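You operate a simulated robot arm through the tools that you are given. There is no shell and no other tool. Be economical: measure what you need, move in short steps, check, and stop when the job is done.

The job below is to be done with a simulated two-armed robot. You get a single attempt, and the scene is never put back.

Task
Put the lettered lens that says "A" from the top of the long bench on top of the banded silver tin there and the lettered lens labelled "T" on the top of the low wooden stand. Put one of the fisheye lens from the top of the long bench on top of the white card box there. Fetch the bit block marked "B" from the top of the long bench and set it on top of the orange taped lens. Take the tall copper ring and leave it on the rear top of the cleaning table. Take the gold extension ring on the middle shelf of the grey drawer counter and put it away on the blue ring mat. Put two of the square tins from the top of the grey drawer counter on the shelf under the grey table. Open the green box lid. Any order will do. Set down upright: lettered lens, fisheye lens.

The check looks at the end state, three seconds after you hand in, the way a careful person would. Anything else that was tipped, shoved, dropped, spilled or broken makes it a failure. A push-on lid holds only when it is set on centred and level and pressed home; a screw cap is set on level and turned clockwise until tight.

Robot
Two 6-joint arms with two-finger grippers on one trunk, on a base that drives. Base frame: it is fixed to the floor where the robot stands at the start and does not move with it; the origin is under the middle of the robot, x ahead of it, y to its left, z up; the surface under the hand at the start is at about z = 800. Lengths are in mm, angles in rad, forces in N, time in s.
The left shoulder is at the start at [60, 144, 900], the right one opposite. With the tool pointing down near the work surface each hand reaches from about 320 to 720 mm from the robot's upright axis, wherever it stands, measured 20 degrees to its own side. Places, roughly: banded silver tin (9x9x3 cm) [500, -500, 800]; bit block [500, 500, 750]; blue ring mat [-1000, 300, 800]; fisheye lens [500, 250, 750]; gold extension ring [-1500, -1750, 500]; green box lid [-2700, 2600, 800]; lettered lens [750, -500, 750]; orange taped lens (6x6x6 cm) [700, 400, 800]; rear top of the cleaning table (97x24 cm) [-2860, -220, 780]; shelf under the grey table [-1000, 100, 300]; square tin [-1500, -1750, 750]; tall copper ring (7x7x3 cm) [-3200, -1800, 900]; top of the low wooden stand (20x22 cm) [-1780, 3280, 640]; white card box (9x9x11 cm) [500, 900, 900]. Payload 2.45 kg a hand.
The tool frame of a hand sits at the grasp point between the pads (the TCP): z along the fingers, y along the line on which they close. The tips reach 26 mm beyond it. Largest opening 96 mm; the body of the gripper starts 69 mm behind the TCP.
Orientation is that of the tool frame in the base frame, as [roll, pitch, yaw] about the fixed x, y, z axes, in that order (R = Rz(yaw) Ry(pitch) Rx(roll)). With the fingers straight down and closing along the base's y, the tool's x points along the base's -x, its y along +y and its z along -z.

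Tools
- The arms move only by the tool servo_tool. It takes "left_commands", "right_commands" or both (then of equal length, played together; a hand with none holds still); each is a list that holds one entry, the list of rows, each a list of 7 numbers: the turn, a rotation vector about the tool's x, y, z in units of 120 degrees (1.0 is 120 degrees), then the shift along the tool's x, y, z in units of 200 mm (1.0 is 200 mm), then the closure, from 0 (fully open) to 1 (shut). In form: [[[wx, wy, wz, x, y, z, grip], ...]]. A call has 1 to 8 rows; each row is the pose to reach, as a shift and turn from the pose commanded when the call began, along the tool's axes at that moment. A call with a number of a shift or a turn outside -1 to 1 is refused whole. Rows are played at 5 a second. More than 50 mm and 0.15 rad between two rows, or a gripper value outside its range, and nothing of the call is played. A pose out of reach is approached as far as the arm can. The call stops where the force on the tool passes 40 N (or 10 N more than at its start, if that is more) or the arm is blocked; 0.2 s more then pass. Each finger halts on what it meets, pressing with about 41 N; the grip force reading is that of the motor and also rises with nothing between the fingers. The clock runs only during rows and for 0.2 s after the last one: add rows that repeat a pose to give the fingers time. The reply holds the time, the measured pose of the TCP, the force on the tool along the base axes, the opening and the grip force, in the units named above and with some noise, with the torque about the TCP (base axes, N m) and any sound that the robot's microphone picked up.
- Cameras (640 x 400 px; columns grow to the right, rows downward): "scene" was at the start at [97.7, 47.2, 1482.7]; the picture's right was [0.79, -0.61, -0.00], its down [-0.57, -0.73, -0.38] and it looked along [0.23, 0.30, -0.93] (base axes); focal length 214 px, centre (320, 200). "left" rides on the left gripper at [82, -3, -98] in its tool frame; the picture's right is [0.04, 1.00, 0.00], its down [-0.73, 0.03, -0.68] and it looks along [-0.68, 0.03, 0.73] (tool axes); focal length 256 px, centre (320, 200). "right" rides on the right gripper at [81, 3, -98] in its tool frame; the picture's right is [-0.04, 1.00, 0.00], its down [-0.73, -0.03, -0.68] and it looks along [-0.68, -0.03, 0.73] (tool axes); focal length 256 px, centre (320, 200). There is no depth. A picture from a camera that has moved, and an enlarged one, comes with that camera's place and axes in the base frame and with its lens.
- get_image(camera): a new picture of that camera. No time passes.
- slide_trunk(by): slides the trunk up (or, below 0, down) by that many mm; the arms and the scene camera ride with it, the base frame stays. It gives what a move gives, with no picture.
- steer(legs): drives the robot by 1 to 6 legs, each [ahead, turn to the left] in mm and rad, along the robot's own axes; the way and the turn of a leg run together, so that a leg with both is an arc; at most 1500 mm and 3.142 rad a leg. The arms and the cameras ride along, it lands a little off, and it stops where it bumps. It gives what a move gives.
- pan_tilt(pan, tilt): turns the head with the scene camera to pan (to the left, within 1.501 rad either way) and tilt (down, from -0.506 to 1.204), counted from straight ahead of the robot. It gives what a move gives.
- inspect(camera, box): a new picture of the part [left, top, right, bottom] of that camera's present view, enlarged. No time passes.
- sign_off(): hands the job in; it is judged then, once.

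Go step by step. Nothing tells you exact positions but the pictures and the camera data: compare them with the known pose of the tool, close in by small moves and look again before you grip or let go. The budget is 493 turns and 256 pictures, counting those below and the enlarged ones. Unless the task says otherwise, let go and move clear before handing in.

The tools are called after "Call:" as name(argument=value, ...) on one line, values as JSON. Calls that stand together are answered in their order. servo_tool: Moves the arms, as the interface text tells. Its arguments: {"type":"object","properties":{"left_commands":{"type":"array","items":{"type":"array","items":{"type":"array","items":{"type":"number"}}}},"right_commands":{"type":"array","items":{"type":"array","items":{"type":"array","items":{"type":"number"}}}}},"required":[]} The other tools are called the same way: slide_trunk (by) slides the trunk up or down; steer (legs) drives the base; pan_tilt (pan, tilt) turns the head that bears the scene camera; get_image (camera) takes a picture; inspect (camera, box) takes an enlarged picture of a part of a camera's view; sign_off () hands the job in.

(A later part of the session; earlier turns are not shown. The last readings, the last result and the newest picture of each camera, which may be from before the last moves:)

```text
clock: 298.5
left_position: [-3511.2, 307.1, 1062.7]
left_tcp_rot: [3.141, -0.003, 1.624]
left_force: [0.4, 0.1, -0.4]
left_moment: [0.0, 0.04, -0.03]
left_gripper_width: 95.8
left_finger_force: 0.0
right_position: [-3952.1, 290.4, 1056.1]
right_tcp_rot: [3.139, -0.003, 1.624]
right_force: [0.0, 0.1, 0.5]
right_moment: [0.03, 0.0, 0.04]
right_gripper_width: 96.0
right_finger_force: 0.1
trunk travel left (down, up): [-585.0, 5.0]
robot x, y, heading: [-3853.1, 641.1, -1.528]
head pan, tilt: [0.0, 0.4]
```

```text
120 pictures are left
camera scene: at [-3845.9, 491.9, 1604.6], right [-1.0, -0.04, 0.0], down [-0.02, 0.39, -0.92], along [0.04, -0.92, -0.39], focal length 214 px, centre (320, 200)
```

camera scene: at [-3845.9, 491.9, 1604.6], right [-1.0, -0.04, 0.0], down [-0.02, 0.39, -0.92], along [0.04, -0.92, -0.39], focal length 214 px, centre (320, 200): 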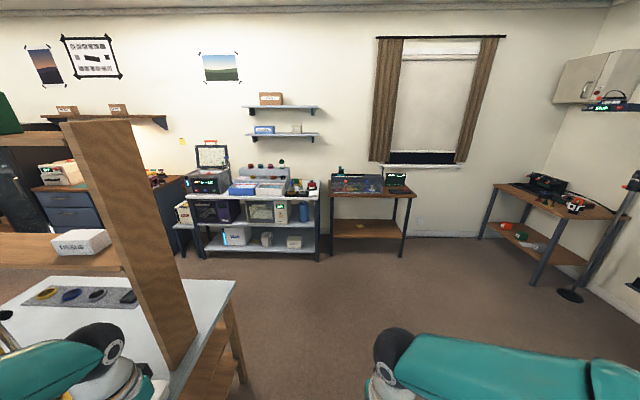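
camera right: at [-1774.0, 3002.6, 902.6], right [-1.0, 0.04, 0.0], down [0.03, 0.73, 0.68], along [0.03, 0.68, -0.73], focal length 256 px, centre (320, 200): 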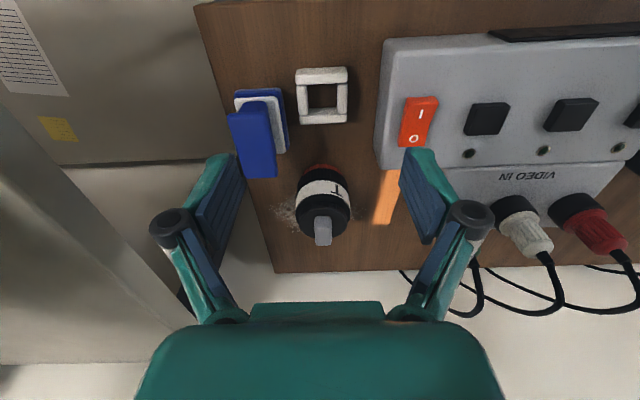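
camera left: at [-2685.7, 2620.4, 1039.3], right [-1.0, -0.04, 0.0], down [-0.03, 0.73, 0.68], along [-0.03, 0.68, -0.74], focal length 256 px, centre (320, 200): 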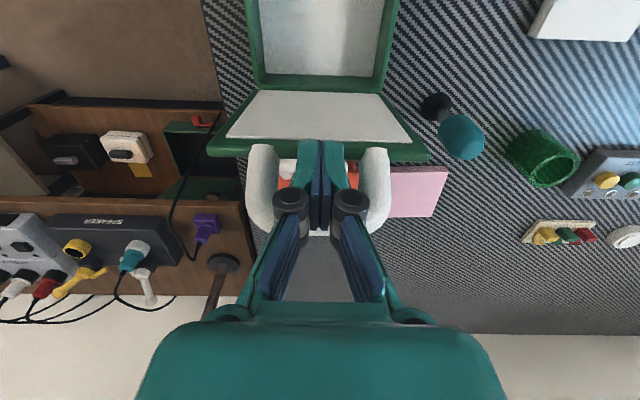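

The left arm is near the hutch's upright, so I swing wider to the west.

Call:
steer(legs=[[-100, 0], [0, -0.57], [600, 0], [0, 0.55], [1300, 0]])

Call:
get_image(camera="scene")

```text
clock: 312.3
left_position: [-3803.0, -1430.4, 1062.6]
left_tcp_rot: [3.139, -0.001, 1.58]
left_force: [-0.3, 0.1, -0.6]
left_moment: [0.0, -0.04, -0.02]
left_gripper_width: 96.0
left_finger_force: 0.1
right_position: [-4246.2, -1428.9, 1054.8]
right_tcp_rot: [3.14, -0.004, 1.581]
right_force: [-0.7, -0.4, 0.0]
right_moment: [0.01, -0.02, 0.04]
right_gripper_width: 96.2
right_finger_force: 0.0
trunk travel left (down, up): [-585.0, 5.0]
robot x, y, heading: [-4136.6, -1075.8, -1.565]
head pan, tilt: [0.0, 0.4]
```

```text
119 pictures are left
camera scene: at [-4132.7, -1231.7, 1604.6], right [-1.0, 0.0, 0.0], down [0.0, 0.39, -0.92], along [0.0, -0.92, -0.39], focal length 214 px, centre (320, 200)
```

scene: 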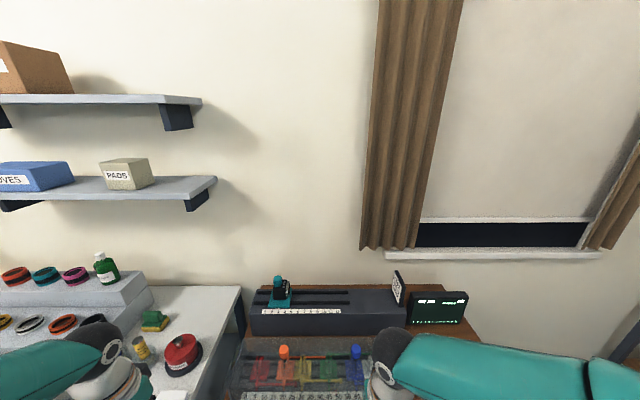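

Call:
steer(legs=[[-60, 0], [0, 0.8]])

Call:
steer(legs=[[0, 0.75], [880, 0]])

Call:
steer(legs=[[0, -0.8]])

Call:
steer(legs=[[0, -0.77]])

Call:
pan_tilt(pan=0.0, tilt=0.75)

Call:
get_image(camera="scene")

```text
clock: 315.6
left_position: [-3652.3, -1028.6, 1062.6]
left_tcp_rot: [3.139, -0.001, 2.375]
left_force: [1.2, -0.2, 0.1]
left_moment: [0.02, -0.02, -0.02]
left_gripper_width: 95.8
left_finger_force: 0.1
right_position: [-3963.3, -1343.9, 1055.2]
right_tcp_rot: [3.139, -0.002, 2.379]
right_force: [0.2, 1.2, 0.1]
right_moment: [0.0, -0.03, 0.02]
right_gripper_width: 95.8
right_finger_force: 0.1
trunk travel left (down, up): [-585.0, 5.0]
robot x, y, heading: [-4149.8, -1037.2, -0.776]
head pan, tilt: [0.0, 0.4]
```

```text
clock: 322.6
left_position: [-2921.8, -709.3, 1064.5]
left_tcp_rot: [3.14, -0.004, 3.127]
left_force: [-0.4, -0.6, -0.7]
left_moment: [0.0, 0.03, -0.01]
left_gripper_width: 96.1
left_finger_force: 0.2
right_position: [-2933.2, -1151.2, 1056.4]
right_tcp_rot: [3.14, -0.002, 3.13]
right_force: [-0.5, -0.7, 0.4]
right_moment: [0.03, 0.01, 0.0]
right_gripper_width: 95.7
right_finger_force: 0.0
trunk travel left (down, up): [-585.0, 5.0]
robot x, y, heading: [-3280.0, -1051.7, -0.024]
head pan, tilt: [0.0, 0.4]
```

```text
clock: 325.3
left_position: [-2784.3, -1069.8, 1066.5]
left_tcp_rot: [3.14, -0.004, 2.331]
left_force: [-0.7, -1.0, -0.6]
left_moment: [0.01, -0.02, 0.03]
left_gripper_width: 95.9
left_finger_force: 0.1
right_position: [-3109.1, -1370.7, 1056.4]
right_tcp_rot: [3.14, -0.001, 2.331]
right_force: [0.1, 0.2, 0.1]
right_moment: [0.0, 0.0, 0.0]
right_gripper_width: 95.9
right_finger_force: 0.0
trunk travel left (down, up): [-585.0, 5.0]
robot x, y, heading: [-3264.3, -1036.3, -0.827]
head pan, tilt: [0.0, 0.4]
```

```text
clock: 327.9
left_position: [-2934.6, -1384.9, 1066.4]
left_tcp_rot: [3.139, -0.003, 1.583]
left_force: [0.8, 0.0, -0.8]
left_moment: [-0.01, 0.02, 0.0]
left_gripper_width: 95.9
left_finger_force: 0.1
right_position: [-3376.6, -1385.8, 1056.5]
right_tcp_rot: [3.139, -0.002, 1.587]
right_force: [-0.6, 0.2, -0.3]
right_moment: [-0.01, -0.02, -0.03]
right_gripper_width: 95.9
right_finger_force: 0.0
trunk travel left (down, up): [-585.0, 5.0]
robot x, y, heading: [-3236.3, -1034.7, -1.561]
head pan, tilt: [0.0, 0.4]
```

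```text
clock: 328.8
left_position: [-2933.6, -1385.0, 1065.2]
left_tcp_rot: [3.14, -0.002, 1.585]
left_force: [0.7, -0.5, 0.2]
left_moment: [0.01, 0.03, 0.01]
left_gripper_width: 95.9
left_finger_force: 0.0
right_position: [-3374.4, -1385.4, 1058.3]
right_tcp_rot: [3.14, -0.003, 1.583]
right_force: [0.6, -0.3, 0.8]
right_moment: [0.01, 0.02, 0.01]
right_gripper_width: 96.3
right_finger_force: 0.1
trunk travel left (down, up): [-585.0, 5.0]
robot x, y, heading: [-3235.1, -1038.5, -1.557]
head pan, tilt: [0.0, 0.75]
```

```text
118 pictures are left
camera scene: at [-3232.9, -1177.9, 1573.5], right [-1.0, -0.01, 0.0], down [-0.01, 0.68, -0.73], along [0.01, -0.73, -0.68], focal length 214 px, centre (320, 200)
```

scene: 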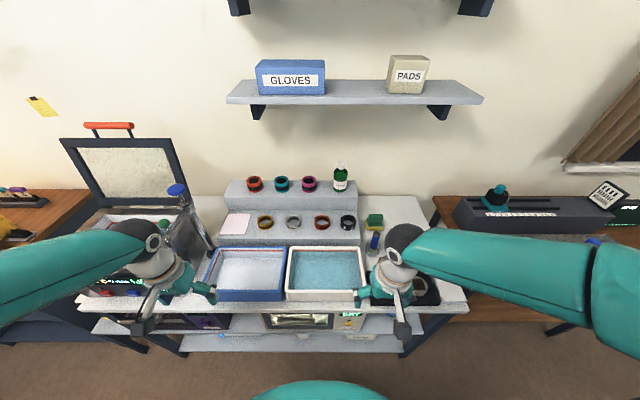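

Call:
inspect(camera="scene", box=[210, 165, 400, 255])

Call:
get_image(camera="right")

Call:
get_image(camera="left")

```text
3.37 times, centred on (305, 210) of scene
camera zoom: at [-3232.9, -1177.9, 1573.5], right [-1.0, -0.01, 0.0], down [-0.01, 0.68, -0.73], along [0.01, -0.73, -0.68], focal length 722 px, centre (370, 166)
```

zoom: 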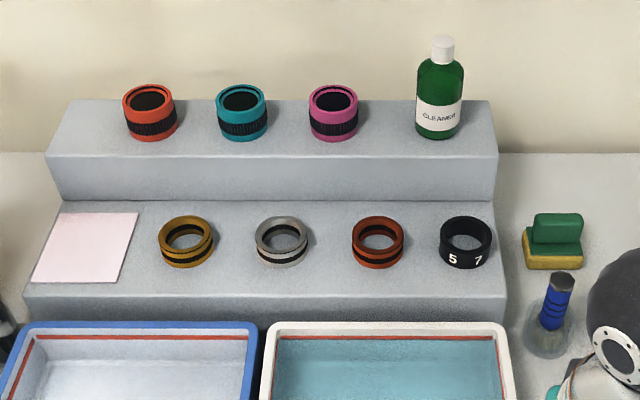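

```text
116 pictures are left
camera right: at [-3374.5, -1303.8, 1156.1], right [1.0, -0.03, 0.0], down [-0.02, -0.73, 0.68], along [-0.02, -0.68, -0.74], focal length 256 px, centre (320, 200)
```

right: 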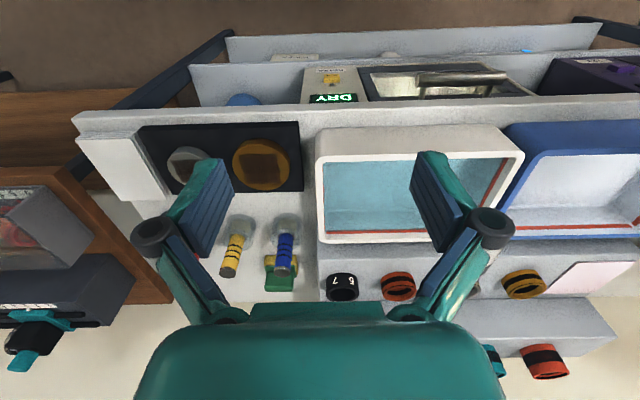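

```text
115 pictures are left
camera left: at [-2938.3, -1304.1, 1164.4], right [1.0, 0.05, 0.0], down [0.04, -0.73, 0.68], along [0.04, -0.68, -0.74], focal length 256 px, centre (320, 200)
```

left: 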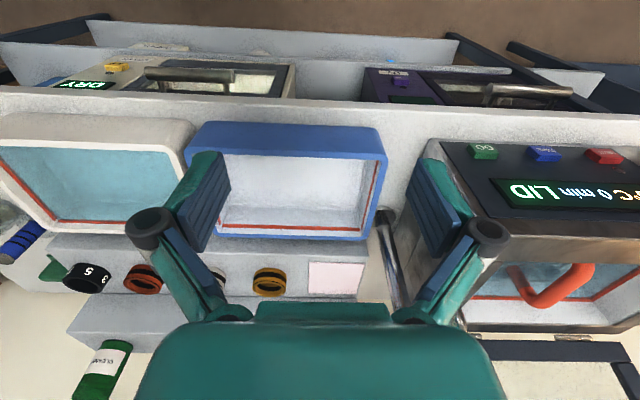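

The copper ring is the brownish one on the lower step, near (-3237, -1775). I shift the robot about 140 mm to the east so the ring is straight ahead of the right shoulder, and move closer.

Call:
steer(legs=[[0, -0.7], [-220, 0], [0, 0.7], [150, 0]])

Call:
get_image(camera="right")

Call:
get_image(camera="scene")

```text
clock: 335.6
left_position: [-2789.3, -1356.6, 1065.1]
left_tcp_rot: [3.138, -0.004, 1.591]
left_force: [-0.5, -0.9, -0.4]
left_moment: [0.05, 0.06, -0.04]
left_gripper_width: 95.9
left_finger_force: 0.1
right_position: [-3229.1, -1360.7, 1057.0]
right_tcp_rot: [3.14, -0.004, 1.589]
right_force: [0.3, -0.6, -0.2]
right_moment: [0.02, 0.0, -0.04]
right_gripper_width: 96.0
right_finger_force: 0.1
trunk travel left (down, up): [-585.0, 5.0]
robot x, y, heading: [-3096.8, -1007.4, -1.556]
head pan, tilt: [0.0, 0.75]
```

```text
114 pictures are left
camera right: at [-3229.3, -1278.5, 1155.5], right [1.0, -0.02, 0.0], down [-0.02, -0.74, 0.68], along [-0.01, -0.68, -0.74], focal length 256 px, centre (320, 200)
```

right: 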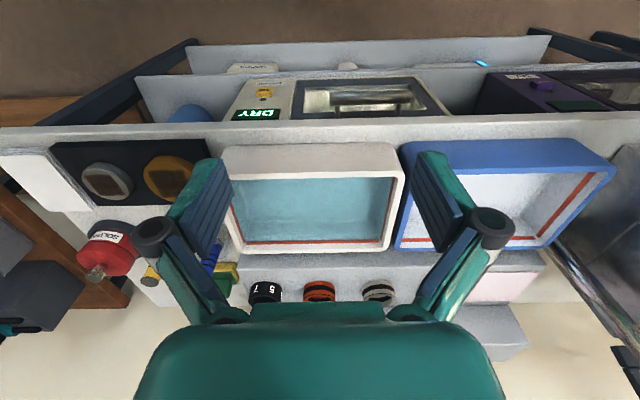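

```text
113 pictures are left
camera scene: at [-3092.3, -1152.4, 1573.3], right [-1.0, -0.02, 0.0], down [-0.01, 0.68, -0.73], along [0.01, -0.73, -0.68], focal length 214 px, centre (320, 200)
```

scene: 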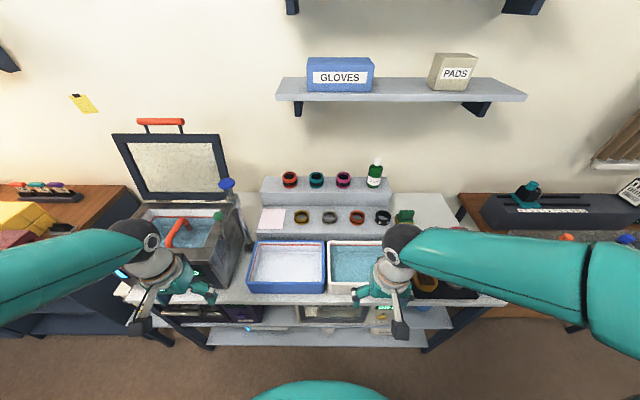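

I drive 60 mm closer and tilt the right hand forward about 34° to reach over the trays.

Call:
steer(legs=[[60, 0]])

Call:
servo_tool(right_commands=[[[0, -0.07, 0, -0.05, 0, 0, 0], [0, -0.14, 0, -0.1, 0, 0, 0], [0, -0.21, 0, -0.2, 0, 0, 0], [0, -0.287, 0, -0.4, 0, 0, 0], [0, -0.287, 0, -0.6, 0, 0.1, 0], [0, -0.287, 0, -0.75, 0, 0.2, 0], [0, -0.287, 0, -0.75, 0, 0.2, 0]]])

Call:
get_image(camera="right")

Call:
get_image(camera="scene")

```text
clock: 336.6
left_position: [-2787.3, -1419.8, 1064.5]
left_tcp_rot: [3.141, -0.006, 1.589]
left_force: [-0.1, -0.6, -0.6]
left_moment: [0.08, -0.02, -0.01]
left_gripper_width: 96.0
left_finger_force: 0.1
right_position: [-3229.5, -1422.9, 1057.5]
right_tcp_rot: [-3.139, -0.007, 1.59]
right_force: [-0.2, -1.2, 0.2]
right_moment: [0.08, -0.02, 0.0]
right_gripper_width: 96.1
right_finger_force: 0.3
trunk travel left (down, up): [-585.0, 5.0]
robot x, y, heading: [-3095.9, -1072.0, -1.559]
head pan, tilt: [0.0, 0.75]
```

```text
refused: row 4 steps farther than a row can; nothing moved
```

```text
112 pictures are left
camera right: at [-3228.6, -1341.7, 1155.5], right [1.0, -0.02, 0.0], down [-0.02, -0.74, 0.68], along [-0.01, -0.68, -0.74], focal length 256 px, centre (320, 200)
```

right: 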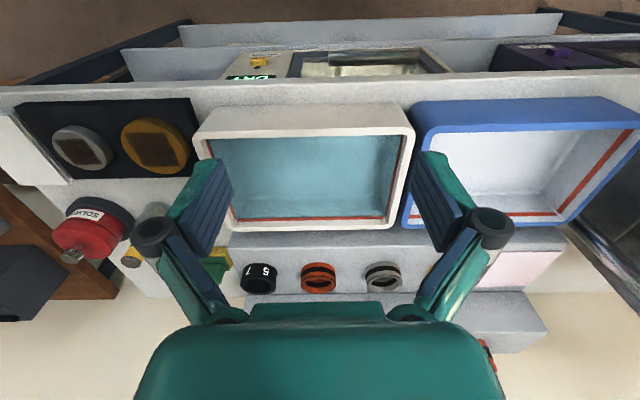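

```text
111 pictures are left
camera scene: at [-3091.7, -1216.0, 1573.0], right [-1.0, -0.02, 0.0], down [-0.01, 0.68, -0.73], along [0.01, -0.73, -0.68], focal length 214 px, centre (320, 200)
```

scene: 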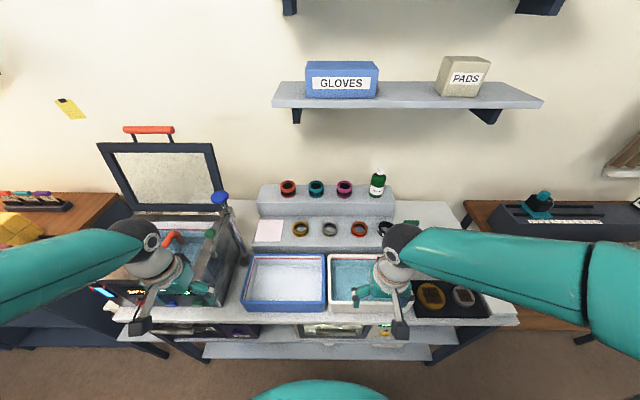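

Call:
servo_tool(right_commands=[[[0, -0.07, 0, -0.05, 0, 0, 0], [0, -0.14, 0, -0.1, 0, 0, 0], [0, -0.21, 0, -0.25, 0, 0, 0], [0, -0.28, 0, -0.4, 0, 0, 0], [0, -0.287, 0, -0.6, 0, 0.1, 0], [0, -0.287, 0, -0.75, 0, 0.2, 0], [0, -0.287, 0, -0.75, 0, 0.2, 0]]])

Call:
get_image(camera="right")

```text
clock: 338.2
left_position: [-2787.6, -1415.8, 1066.1]
left_tcp_rot: [3.139, -0.004, 1.589]
left_force: [-0.1, 0.3, 0.3]
left_moment: [-0.02, 0.02, 0.02]
left_gripper_width: 95.8
left_finger_force: 0.2
right_position: [-3226.2, -1570.4, 1015.6]
right_tcp_rot: [3.138, 0.599, 1.591]
right_force: [0.0, 0.1, 0.3]
right_moment: [0.0, -0.01, -0.06]
right_gripper_width: 95.9
right_finger_force: 0.1
trunk travel left (down, up): [-585.0, 5.0]
robot x, y, heading: [-3094.1, -1071.4, -1.55]
head pan, tilt: [0.0, 0.75]
```

```text
110 pictures are left
camera right: at [-3225.8, -1447.4, 1049.1], right [1.0, -0.01, 0.02], down [-0.03, -0.22, 0.97], along [-0.01, -0.97, -0.22], focal length 256 px, centre (320, 200)
```

right: 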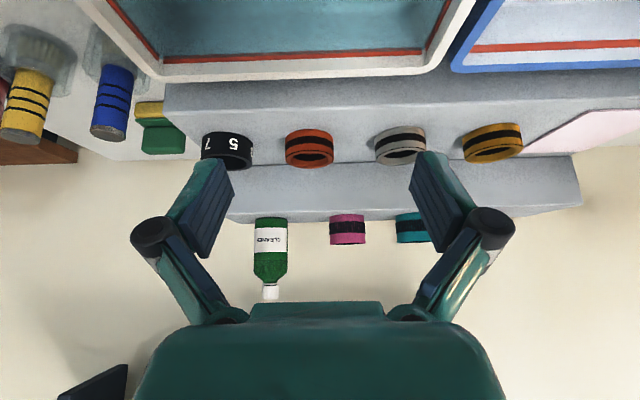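

Call:
servo_tool(right_commands=[[[0, 0, 0, -0.14, -0.025, 0.16, 0], [0, 0, 0, -0.28, -0.05, 0.32, 0], [0, 0, 0, -0.42, -0.075, 0.48, 0], [0, 0, 0, -0.587, -0.0985, 0.64, 0], [0, 0, 0, -0.587, -0.0985, 0.653, 0]]])

Call:
get_image(camera="right")

Call:
inspect(camera="scene", box=[250, 180, 450, 305])

```text
clock: 339.4
left_position: [-2787.4, -1417.1, 1066.8]
left_tcp_rot: [3.14, -0.004, 1.591]
left_force: [0.2, 0.0, -0.9]
left_moment: [-0.01, 0.02, -0.01]
left_gripper_width: 95.8
left_finger_force: 0.0
right_position: [-3243.0, -1740.9, 974.2]
right_tcp_rot: [3.141, 0.6, 1.59]
right_force: [0.5, 0.2, -0.1]
right_moment: [-0.04, 0.0, 0.0]
right_gripper_width: 96.1
right_finger_force: 0.0
trunk travel left (down, up): [-585.0, 5.0]
robot x, y, heading: [-3096.8, -1070.1, -1.556]
head pan, tilt: [0.0, 0.75]
```

```text
109 pictures are left
camera right: at [-3243.2, -1617.5, 1010.0], right [1.0, -0.01, 0.02], down [-0.03, -0.22, 0.97], along [-0.01, -0.97, -0.22], focal length 256 px, centre (320, 200)
```

right: 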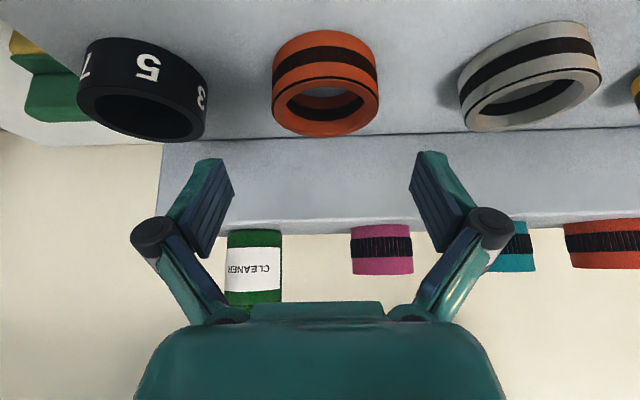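

```text
3.20 times, centred on (350, 242) of scene
camera zoom: at [-3091.9, -1211.3, 1573.5], right [-1.0, -0.02, 0.0], down [-0.01, 0.68, -0.73], along [0.01, -0.73, -0.68], focal length 686 px, centre (224, 64)
```

zoom: 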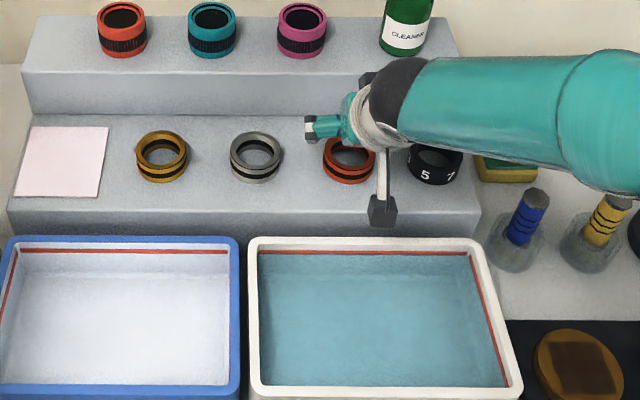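

Call:
servo_tool(right_commands=[[[0, 0, 0, 0.056, 0.01, 0.1, 0], [0, 0, 0, 0.056, 0.01, 0.2, 0], [0, 0, 0, 0.056, 0.01, 0.28, 0], [0, 0, 0, 0.056, 0.01, 0.313, 0], [0, 0, 0, 0.056, 0.01, 0.313, 0]]])

Call:
get_image(camera="right")

Call:
inspect(camera="scene", box=[300, 190, 420, 265])

```text
clock: 340.6
left_position: [-2788.0, -1416.9, 1067.0]
left_tcp_rot: [3.139, -0.003, 1.59]
left_force: [0.5, 0.5, 0.0]
left_moment: [0.03, 0.01, -0.01]
left_gripper_width: 96.0
left_finger_force: 0.2
right_position: [-3241.2, -1768.0, 917.9]
right_tcp_rot: [3.139, 0.598, 1.589]
right_force: [0.2, -0.5, 0.9]
right_moment: [0.0, -0.04, 0.01]
right_gripper_width: 96.0
right_finger_force: 0.1
trunk travel left (down, up): [-585.0, 5.0]
robot x, y, heading: [-3096.0, -1070.8, -1.555]
head pan, tilt: [0.0, 0.75]
```

```text
107 pictures are left
camera right: at [-3241.7, -1643.8, 952.1], right [1.0, -0.01, 0.02], down [-0.03, -0.22, 0.97], along [-0.01, -0.97, -0.22], focal length 256 px, centre (320, 200)
```

right: 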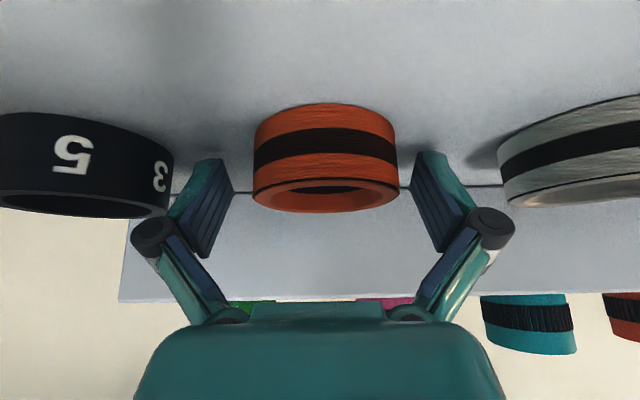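

```text
5.33 times, centred on (360, 228) of scene
camera zoom: at [-3091.8, -1212.3, 1573.4], right [-1.0, -0.02, 0.0], down [-0.01, 0.68, -0.73], along [0.01, -0.73, -0.68], focal length 1144 px, centre (107, 53)
```

zoom: 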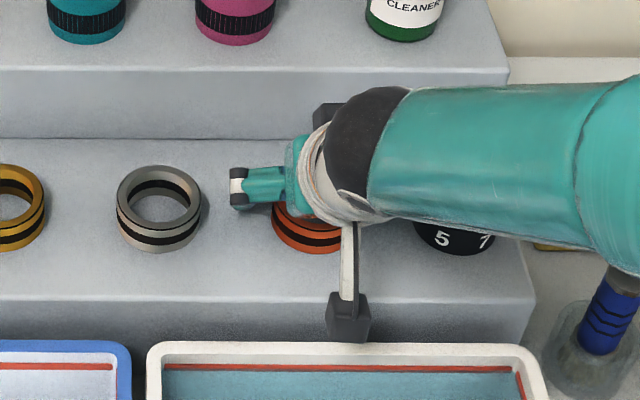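

Call:
servo_tool(right_commands=[[[0, 0, 0, 0, 0.012, 0, 0.2], [0, 0, 0, 0, 0.012, 0, 0.5], [0, 0, 0, 0, 0.012, 0, 1], [0, 0, 0, 0, 0.012, 0, 1], [0, 0, 0, 0, 0.012, 0, 1]]])

Call:
get_image(camera="right")

```text
clock: 341.8
left_position: [-2787.0, -1413.1, 1068.3]
left_tcp_rot: [3.141, 0.0, 1.592]
left_force: [-0.2, -0.3, 0.0]
left_moment: [0.0, 0.05, -0.02]
left_gripper_width: 96.2
left_finger_force: 0.0
right_position: [-3239.3, -1765.5, 925.7]
right_tcp_rot: [3.14, 0.611, 1.591]
right_force: [-1.6, 3.0, 38.6]
right_moment: [0.37, 0.41, 0.34]
right_gripper_width: 59.3
right_finger_force: 40.8
trunk travel left (down, up): [-585.0, 5.0]
robot x, y, heading: [-3096.7, -1069.2, -1.555]
head pan, tilt: [0.0, 0.75]
```

```text
105 pictures are left
camera right: at [-3238.7, -1642.5, 958.8], right [1.0, -0.01, 0.02], down [-0.03, -0.21, 0.98], along [-0.01, -0.98, -0.21], focal length 256 px, centre (320, 200)
```

right: 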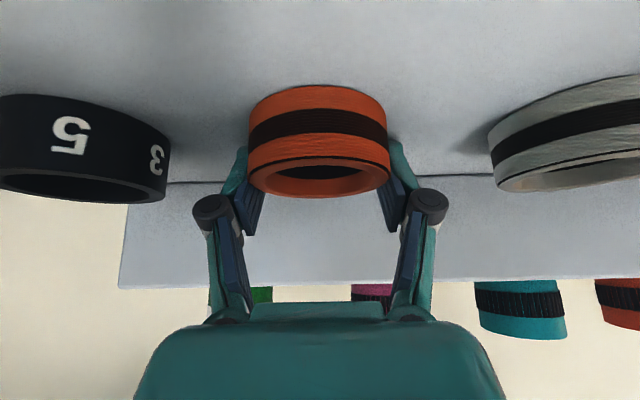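

The grip is a bit beyond the ring's centre and pressing on the step. I reopen, shift back 10 mm and up, and regrip.

Call:
servo_tool(right_commands=[[[0, 0, 0, 0, 0, 0, 0.5], [0, 0, 0, 0, 0, 0, 0.2], [0, 0, 0, 0, 0, -0.02, 0], [0, 0, 0, 0.024, 0, -0.053, 0], [0, 0, 0, 0.024, 0, -0.053, 0], [0, 0, 0, 0.024, 0, -0.053, 0]]])

Call:
get_image(camera="right")

```text
clock: 343.2
left_position: [-2785.9, -1415.7, 1067.0]
left_tcp_rot: [3.141, -0.004, 1.591]
left_force: [0.2, -0.1, -0.6]
left_moment: [-0.01, 0.02, 0.0]
left_gripper_width: 96.2
left_finger_force: 0.1
right_position: [-3236.7, -1757.2, 923.9]
right_tcp_rot: [3.14, 0.597, 1.589]
right_force: [0.3, 0.0, 0.8]
right_moment: [-0.01, -0.03, -0.02]
right_gripper_width: 96.1
right_finger_force: 0.0
trunk travel left (down, up): [-585.0, 5.0]
robot x, y, heading: [-3095.6, -1068.1, -1.555]
head pan, tilt: [0.0, 0.75]
```

```text
104 pictures are left
camera right: at [-3238.0, -1634.8, 958.5], right [1.0, -0.01, 0.02], down [-0.03, -0.22, 0.97], along [-0.01, -0.97, -0.22], focal length 256 px, centre (320, 200)
```

right: 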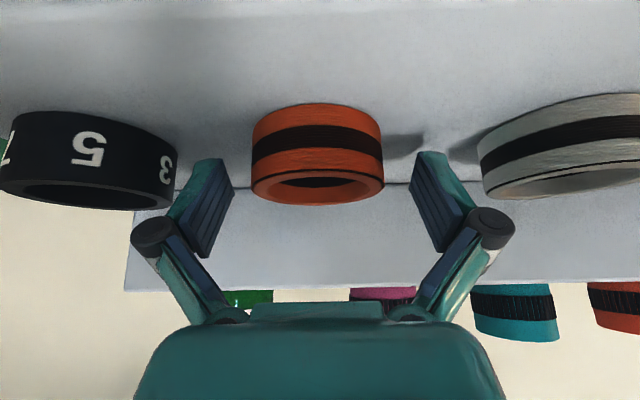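

Call:
servo_tool(right_commands=[[[0, 0, 0, -0.009, -0.008, -0.013, 0], [0, 0, 0, -0.009, -0.008, -0.013, 0.3], [0, 0, 0, -0.009, -0.008, -0.013, 0.6], [0, 0, 0, -0.009, -0.008, -0.013, 1], [0, 0, 0, -0.009, -0.008, -0.013, 1], [0, 0, 0, -0.009, -0.008, -0.013, 1]]])

Call:
get_image(camera="right")

```text
clock: 344.6
left_position: [-2787.1, -1417.5, 1066.6]
left_tcp_rot: [3.139, -0.004, 1.59]
left_force: [0.0, -1.0, -0.1]
left_moment: [0.02, -0.04, -0.02]
left_gripper_width: 96.0
left_finger_force: 0.0
right_position: [-3239.6, -1758.6, 925.6]
right_tcp_rot: [3.14, 0.6, 1.59]
right_force: [-0.2, 0.5, 0.4]
right_moment: [0.03, -0.05, 0.0]
right_gripper_width: 60.2
right_finger_force: 41.1
trunk travel left (down, up): [-585.0, 5.0]
robot x, y, heading: [-3096.0, -1069.9, -1.557]
head pan, tilt: [0.0, 0.75]
```

```text
103 pictures are left
camera right: at [-3239.4, -1635.5, 961.2], right [1.0, -0.01, 0.02], down [-0.03, -0.22, 0.97], along [-0.01, -0.97, -0.22], focal length 256 px, centre (320, 200)
```

right: 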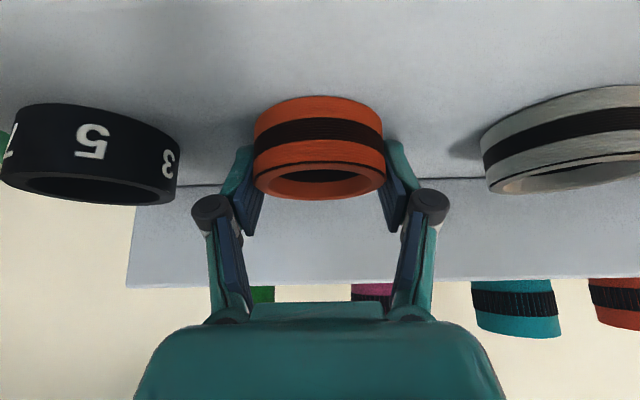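

Call:
servo_tool(right_commands=[[[0, 0, 0, -0.04, 0, -0.06, 1], [0, 0, 0, -0.085, 0, -0.124, 1], [0, 0, 0, -0.169, 0, -0.248, 1], [0, 0, 0, -0.169, 0, -0.248, 1]]])

Call:
get_image(camera="right")

Call:
inspect(camera="scene", box=[300, 190, 420, 265])

```text
clock: 345.6
left_position: [-2787.3, -1418.4, 1067.9]
left_tcp_rot: [3.14, -0.003, 1.589]
left_force: [0.0, 0.0, -0.4]
left_moment: [0.0, 0.0, 0.01]
left_gripper_width: 96.4
left_finger_force: 0.1
right_position: [-3240.1, -1757.7, 987.1]
right_tcp_rot: [3.139, 0.598, 1.59]
right_force: [-0.1, -0.3, -1.2]
right_moment: [0.04, -0.01, 0.03]
right_gripper_width: 60.4
right_finger_force: 41.7
trunk travel left (down, up): [-585.0, 5.0]
robot x, y, heading: [-3096.6, -1073.6, -1.555]
head pan, tilt: [0.0, 0.75]
```

```text
102 pictures are left
camera right: at [-3239.8, -1634.8, 1022.1], right [1.0, -0.01, 0.02], down [-0.03, -0.22, 0.97], along [-0.01, -0.97, -0.22], focal length 256 px, centre (320, 200)
```

right: 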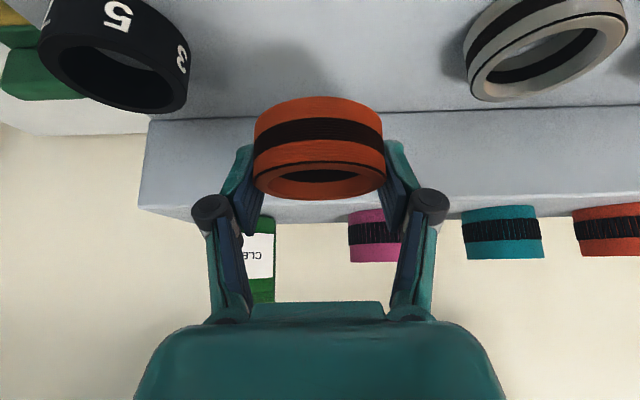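

```text
5.33 times, centred on (360, 228) of scene
camera zoom: at [-3091.9, -1213.2, 1573.3], right [-1.0, -0.02, 0.0], down [-0.01, 0.68, -0.73], along [0.01, -0.73, -0.68], focal length 1144 px, centre (107, 53)
```

zoom: 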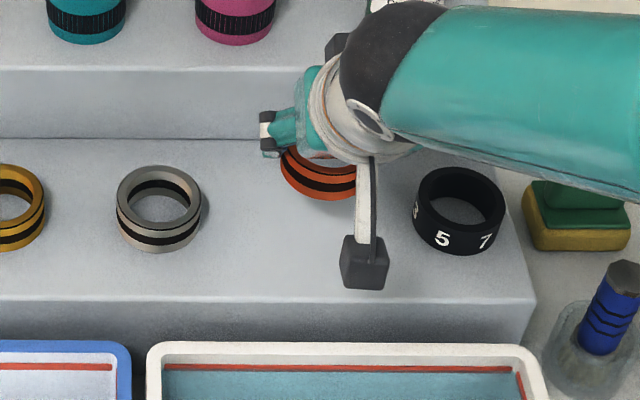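

The ring is held. I retract it and turn toward the cleaning table.

Call:
servo_tool(right_commands=[[[0, 0, 0, 0.13, 0, -0.14, 1], [0, 0, 0, 0.27, 0, -0.28, 1], [0, 0, 0, 0.4, 0, -0.42, 1], [0, 0, 0, 0.53, 0, -0.56, 1], [0, 0, 0, 0.67, 0, -0.7, 1], [0, 0, 0, 0.67, 0, -0.7, 1]]])

Call:
servo_tool(right_commands=[[[0, 0, 0, 0.13, 0, -0.1, 1], [0, 0, 0, 0.27, 0, -0.2, 1], [0, 0, 0, 0.4, 0, -0.3, 1], [0, 0, 0, 0.53, 0, -0.38, 1], [0, 0, 0, 0.53, 0, -0.38, 1]]])

Call:
steer(legs=[[-60, 0], [0, 1.05]])

Call:
steer(legs=[[0, 1.05]])

Call:
steer(legs=[[0, 1.02]])

Call:
get_image(camera="scene")

```text
clock: 347.0
left_position: [-2787.1, -1418.5, 1066.6]
left_tcp_rot: [3.14, -0.003, 1.59]
left_force: [-0.5, -0.3, -1.0]
left_moment: [0.07, 0.02, 0.03]
left_gripper_width: 96.1
left_finger_force: 0.0
right_position: [-3241.7, -1566.8, 1026.6]
right_tcp_rot: [3.14, 0.598, 1.59]
right_force: [0.1, -0.4, -1.1]
right_moment: [0.05, 0.02, 0.02]
right_gripper_width: 60.3
right_finger_force: 40.7
trunk travel left (down, up): [-585.0, 5.0]
robot x, y, heading: [-3097.8, -1067.3, -1.554]
head pan, tilt: [0.0, 0.75]
```

```text
clock: 348.2
left_position: [-2787.6, -1416.8, 1067.2]
left_tcp_rot: [3.14, -0.004, 1.59]
left_force: [-1.1, 0.0, -0.1]
left_moment: [0.02, -0.02, 0.0]
left_gripper_width: 96.2
left_finger_force: 0.1
right_position: [-3239.9, -1470.1, 1048.8]
right_tcp_rot: [3.142, 0.597, 1.591]
right_force: [-0.3, 0.0, -0.6]
right_moment: [-0.01, 0.01, 0.02]
right_gripper_width: 60.4
right_finger_force: 41.0
right hand out of reach, approached as far as the arm can: row 3, 4, 5
trunk travel left (down, up): [-585.0, 5.0]
robot x, y, heading: [-3097.6, -1068.4, -1.552]
head pan, tilt: [0.0, 0.75]
```

```text
clock: 352.2
left_position: [-2640.9, -911.0, 1065.6]
left_tcp_rot: [3.139, -0.006, 2.651]
left_force: [-0.4, 0.3, -0.3]
left_moment: [-0.02, 0.03, 0.0]
left_gripper_width: 96.1
left_finger_force: 0.0
right_position: [-2815.8, -1331.7, 1048.1]
right_tcp_rot: [3.141, 0.598, 2.652]
right_force: [0.1, -0.6, -2.1]
right_moment: [0.02, 0.03, 0.01]
right_gripper_width: 60.1
right_finger_force: 41.1
trunk travel left (down, up): [-585.0, 5.0]
robot x, y, heading: [-3107.4, -1037.5, -0.495]
head pan, tilt: [0.0, 0.75]
```

```text
clock: 355.6
left_position: [-2991.6, -569.2, 1067.0]
left_tcp_rot: [3.141, -0.003, -2.577]
left_force: [0.0, -0.4, 0.4]
left_moment: [0.03, -0.01, -0.03]
left_gripper_width: 96.0
left_finger_force: 0.2
right_position: [-2711.2, -929.7, 1048.9]
right_tcp_rot: [3.14, 0.596, -2.578]
right_force: [-0.1, 0.5, -0.7]
right_moment: [-0.03, 0.02, 0.0]
right_gripper_width: 60.3
right_finger_force: 41.2
trunk travel left (down, up): [-585.0, 5.0]
robot x, y, heading: [-3093.3, -1070.0, 0.549]
head pan, tilt: [0.0, 0.75]
```

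```text
clock: 359.0
left_position: [-3473.9, -728.5, 1067.0]
left_tcp_rot: [3.141, -0.003, -1.534]
left_force: [-0.7, 0.4, 0.4]
left_moment: [0.01, 0.02, 0.0]
left_gripper_width: 96.1
left_finger_force: 0.2
right_position: [-3022.1, -668.7, 1048.4]
right_tcp_rot: [3.141, 0.597, -1.534]
right_force: [0.8, 0.5, -0.6]
right_moment: [0.02, 0.06, -0.03]
right_gripper_width: 60.7
right_finger_force: 41.0
trunk travel left (down, up): [-585.0, 5.0]
robot x, y, heading: [-3058.6, -1067.1, 1.585]
head pan, tilt: [0.0, 0.75]
```

```text
100 pictures are left
camera scene: at [-3061.0, -922.7, 1573.5], right [1.0, 0.02, 0.0], down [0.01, -0.68, -0.73], along [-0.01, 0.73, -0.68], focal length 214 px, centre (320, 200)
```

scene: 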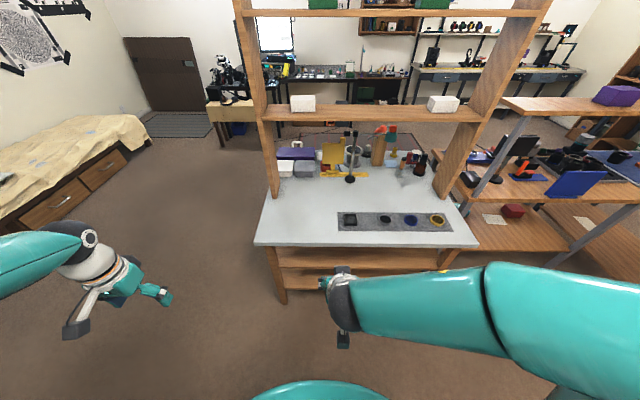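

The rear strip of the cleaning table is in front of me, with a free area left of the ring mat. I drive up to it.

Call:
steer(legs=[[330, 0]])

Call:
get_image(camera="right")

Call:
get_image(camera="scene")

```text
clock: 361.2
left_position: [-3477.2, -388.8, 1067.5]
left_tcp_rot: [3.139, -0.004, -1.539]
left_force: [0.6, 1.4, -0.2]
left_moment: [0.0, 0.01, -0.03]
left_gripper_width: 95.9
left_finger_force: 0.1
right_position: [-3025.4, -329.3, 1049.8]
right_tcp_rot: [3.141, 0.597, -1.54]
right_force: [0.0, -1.2, -2.0]
right_moment: [-0.01, 0.01, 0.01]
right_gripper_width: 60.2
right_finger_force: 41.0
trunk travel left (down, up): [-585.0, 5.0]
robot x, y, heading: [-3066.1, -726.9, 1.583]
head pan, tilt: [0.0, 0.75]
```

```text
99 pictures are left
camera right: at [-3025.9, -452.3, 1084.6], right [-1.0, 0.0, 0.02], down [0.02, 0.23, 0.97], along [0.0, 0.97, -0.23], focal length 256 px, centre (320, 200)
```

right: 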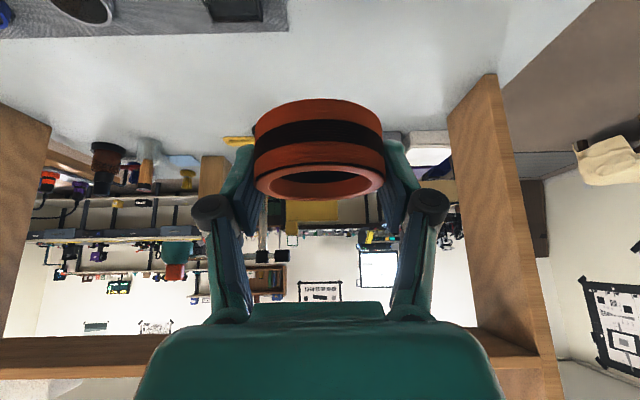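

```text
98 pictures are left
camera scene: at [-3065.9, -584.4, 1573.3], right [1.0, 0.01, 0.0], down [0.01, -0.68, -0.73], along [-0.01, 0.73, -0.68], focal length 214 px, centre (320, 200)
```

scene: 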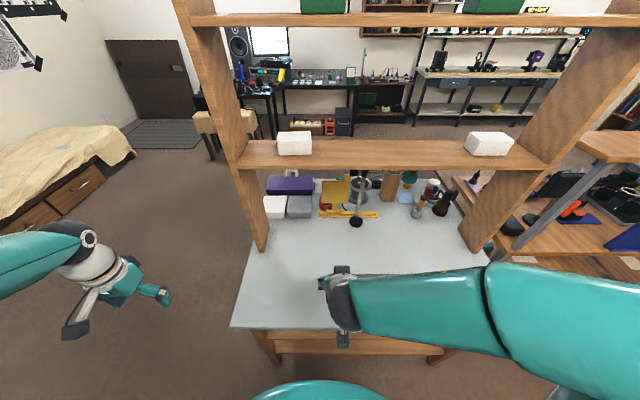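

Call:
servo_tool(right_commands=[[[0, 0, 0, 0.03, 0.07, 0.18, 1], [0, 0, 0, 0.06, 0.14, 0.36, 1], [0, 0, 0, 0.09, 0.21, 0.54, 1], [0, 0, 0, 0.12, 0.28, 0.72, 1], [0, 0, 0, 0.143, 0.3127, 0.9, 1], [0, 0, 0, 0.143, 0.3127, 0.93, 1]]])

Call:
get_image(camera="right")

Call:
inspect(camera="scene", box=[220, 230, 420, 355])

```text
clock: 362.6
left_position: [-3477.0, -390.3, 1069.0]
left_tcp_rot: [3.141, -0.003, -1.539]
left_force: [0.8, 1.1, -0.1]
left_moment: [0.01, 0.02, 0.02]
left_gripper_width: 95.9
left_finger_force: 0.0
right_position: [-3091.7, -251.1, 880.9]
right_tcp_rot: [3.14, 0.597, -1.539]
right_force: [-0.1, 0.7, -0.6]
right_moment: [0.01, -0.01, 0.01]
right_gripper_width: 60.3
right_finger_force: 40.7
trunk travel left (down, up): [-585.0, 5.0]
robot x, y, heading: [-3068.6, -732.3, 1.583]
head pan, tilt: [0.0, 0.75]
```

```text
97 pictures are left
camera right: at [-3093.0, -373.4, 916.2], right [-1.0, 0.0, 0.02], down [0.02, 0.23, 0.97], along [0.0, 0.97, -0.23], focal length 256 px, centre (320, 200)
```

right: 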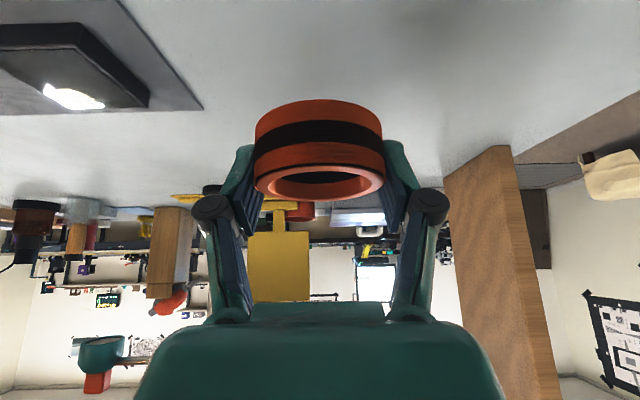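

```text
3.20 times, centred on (320, 292) of scene
camera zoom: at [-3065.7, -585.8, 1573.5], right [1.0, 0.01, 0.0], down [0.01, -0.68, -0.73], along [-0.01, 0.73, -0.68], focal length 686 px, centre (320, -96)
```

zoom: 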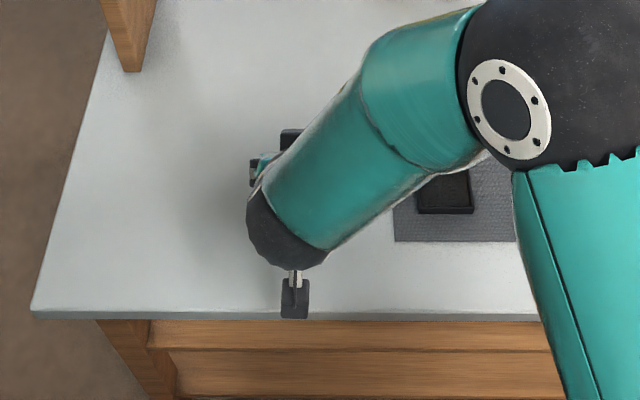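

Call:
servo_tool(right_commands=[[[0, 0, 0, 0.05, 0, 0.075, 1], [0, 0, 0, 0.1, 0, 0.15, 1], [0, 0, 0, 0.1686, 0, 0.248, 1], [0, 0, 0, 0.1686, 0, 0.248, 1]]])

Call:
get_image(camera="right")

```text
clock: 363.6
left_position: [-3477.9, -390.1, 1068.7]
left_tcp_rot: [3.141, -0.004, -1.54]
left_force: [-0.3, -0.5, 0.1]
left_moment: [0.01, -0.03, 0.0]
left_gripper_width: 95.9
left_finger_force: 0.0
right_position: [-3090.6, -249.7, 819.5]
right_tcp_rot: [3.139, 0.599, -1.539]
right_force: [-0.5, -0.2, -0.9]
right_moment: [0.01, -0.03, 0.03]
right_gripper_width: 60.3
right_finger_force: 41.4
trunk travel left (down, up): [-585.0, 5.0]
robot x, y, heading: [-3068.2, -727.0, 1.579]
head pan, tilt: [0.0, 0.75]
```

```text
95 pictures are left
camera right: at [-3090.7, -372.9, 855.6], right [-1.0, 0.0, 0.02], down [0.02, 0.22, 0.97], along [0.0, 0.97, -0.22], focal length 256 px, centre (320, 200)
```

right: 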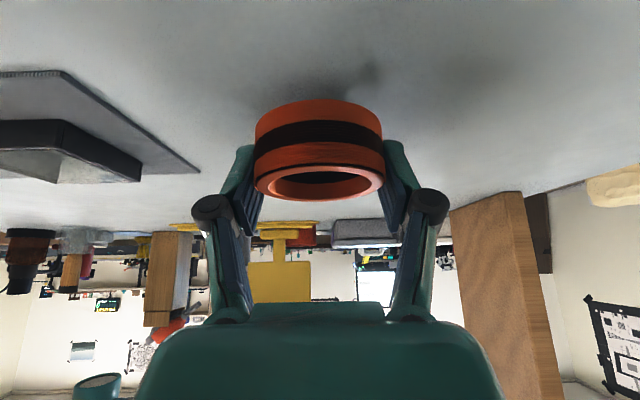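

Close to the surface. I lower in small steps until contact.

Call:
servo_tool(right_commands=[[[0, 0, 0, 0.008, 0, 0.012, 1], [0, 0, 0, 0.017, 0, 0.025, 1], [0, 0, 0, 0.017, 0, 0.025, 1]]])

Call:
servo_tool(right_commands=[[[0, 0, 0, 0.006, 0, 0.008, 1], [0, 0, 0, 0.011, 0, 0.016, 1], [0, 0, 0, 0.011, 0, 0.016, 1]]])

```text
clock: 364.4
left_position: [-3475.9, -389.8, 1069.1]
left_tcp_rot: [3.14, -0.003, -1.538]
left_force: [0.4, 0.2, -0.3]
left_moment: [-0.04, 0.04, 0.01]
left_gripper_width: 96.1
left_finger_force: 0.1
right_position: [-3089.2, -250.8, 813.8]
right_tcp_rot: [-3.141, 0.598, -1.54]
right_force: [0.4, -0.6, -1.9]
right_moment: [0.0, 0.0, 0.03]
right_gripper_width: 60.2
right_finger_force: 40.9
trunk travel left (down, up): [-585.0, 5.0]
robot x, y, heading: [-3064.2, -731.0, 1.582]
head pan, tilt: [0.0, 0.75]
```

```text
clock: 365.2
left_position: [-3476.9, -388.7, 1068.4]
left_tcp_rot: [3.14, -0.004, -1.54]
left_force: [-0.9, 0.6, 0.3]
left_moment: [0.0, -0.01, -0.01]
left_gripper_width: 96.3
left_finger_force: 0.1
right_position: [-3090.4, -249.9, 811.1]
right_tcp_rot: [3.14, 0.597, -1.538]
right_force: [-0.4, 0.1, -1.1]
right_moment: [-0.01, 0.01, 0.0]
right_gripper_width: 60.5
right_finger_force: 41.0
trunk travel left (down, up): [-585.0, 5.0]
robot x, y, heading: [-3067.3, -731.2, 1.584]
head pan, tilt: [0.0, 0.75]
```

Call:
servo_tool(right_commands=[[[0, 0, 0, 0.006, 0, 0.008, 1], [0, 0, 0, 0.011, 0, 0.016, 1], [0, 0, 0, 0.011, 0, 0.016, 1]]])

Call:
servo_tool(right_commands=[[[0, 0, 0, 0.006, 0, 0.008, 1], [0, 0, 0, 0.011, 0, 0.016, 1], [0, 0, 0, 0.011, 0, 0.016, 1]]])

Call:
get_image(camera="right")

```text
clock: 366.0
left_position: [-3477.0, -389.6, 1068.2]
left_tcp_rot: [3.14, -0.003, -1.539]
left_force: [-0.5, 0.0, 0.3]
left_moment: [0.0, 0.02, 0.02]
left_gripper_width: 95.9
left_finger_force: 0.0
right_position: [-3090.0, -250.6, 806.6]
right_tcp_rot: [3.142, 0.596, -1.541]
right_force: [0.3, -0.2, -1.1]
right_moment: [-0.02, -0.02, -0.01]
right_gripper_width: 60.1
right_finger_force: 41.3
trunk travel left (down, up): [-585.0, 5.0]
robot x, y, heading: [-3063.6, -733.8, 1.586]
head pan, tilt: [0.0, 0.75]
```

```text
clock: 366.8
left_position: [-3476.3, -390.5, 1069.4]
left_tcp_rot: [3.139, -0.002, -1.54]
left_force: [-1.0, -0.8, -0.8]
left_moment: [0.0, -0.01, 0.01]
left_gripper_width: 96.0
left_finger_force: 0.0
right_position: [-3090.1, -250.9, 806.3]
right_tcp_rot: [3.141, 0.606, -1.541]
right_force: [7.3, 4.4, 23.8]
right_moment: [-0.56, -0.23, 0.17]
right_gripper_width: 60.4
right_finger_force: 41.5
trunk travel left (down, up): [-585.0, 5.0]
robot x, y, heading: [-3068.9, -729.9, 1.581]
head pan, tilt: [0.0, 0.75]
```

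```text
94 pictures are left
camera right: at [-3091.4, -373.1, 839.8], right [-1.0, 0.0, 0.02], down [0.02, 0.22, 0.98], along [0.0, 0.98, -0.22], focal length 256 px, centre (320, 200)
```

right: 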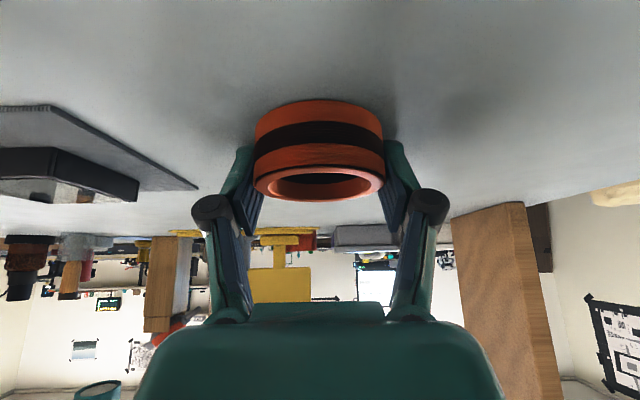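

Contact. I relieve, open and withdraw.

Call:
servo_tool(right_commands=[[[0, 0, 0, -0.008, 0, -0.012, 1], [0, 0, 0, -0.008, 0, -0.012, 0.5], [0, 0, 0, -0.008, 0, -0.012, 0.2], [0, 0, 0, -0.008, 0, -0.012, 0], [0, 0, 0, -0.008, 0, -0.012, 0], [0, 0, 0, -0.008, 0, -0.1, 0], [0, 0, 0, -0.008, 0, -0.3, 0], [0, 0, 0, -0.008, 0, -0.5, 0]]])

Call:
get_image(camera="right")

```text
clock: 368.6
left_position: [-3476.7, -390.4, 1067.3]
left_tcp_rot: [3.139, -0.002, -1.54]
left_force: [-0.9, -0.3, -0.2]
left_moment: [0.04, -0.03, -0.02]
left_gripper_width: 96.2
left_finger_force: 0.1
right_position: [-3088.9, -306.2, 888.1]
right_tcp_rot: [-3.141, 0.6, -1.539]
right_force: [0.1, 0.2, 0.5]
right_moment: [0.02, -0.01, -0.03]
right_gripper_width: 96.2
right_finger_force: 0.0
trunk travel left (down, up): [-585.0, 5.0]
robot x, y, heading: [-3066.4, -727.6, 1.587]
head pan, tilt: [0.0, 0.75]
```

```text
93 pictures are left
camera right: at [-3088.8, -429.3, 922.2], right [-1.0, 0.0, 0.02], down [0.02, 0.23, 0.97], along [0.0, 0.97, -0.22], focal length 256 px, centre (320, 200)
```

right: 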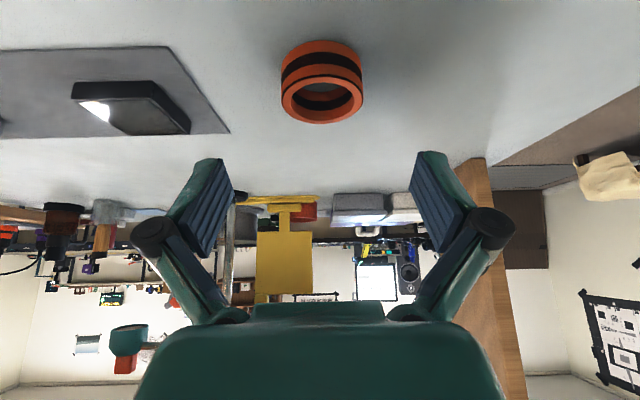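

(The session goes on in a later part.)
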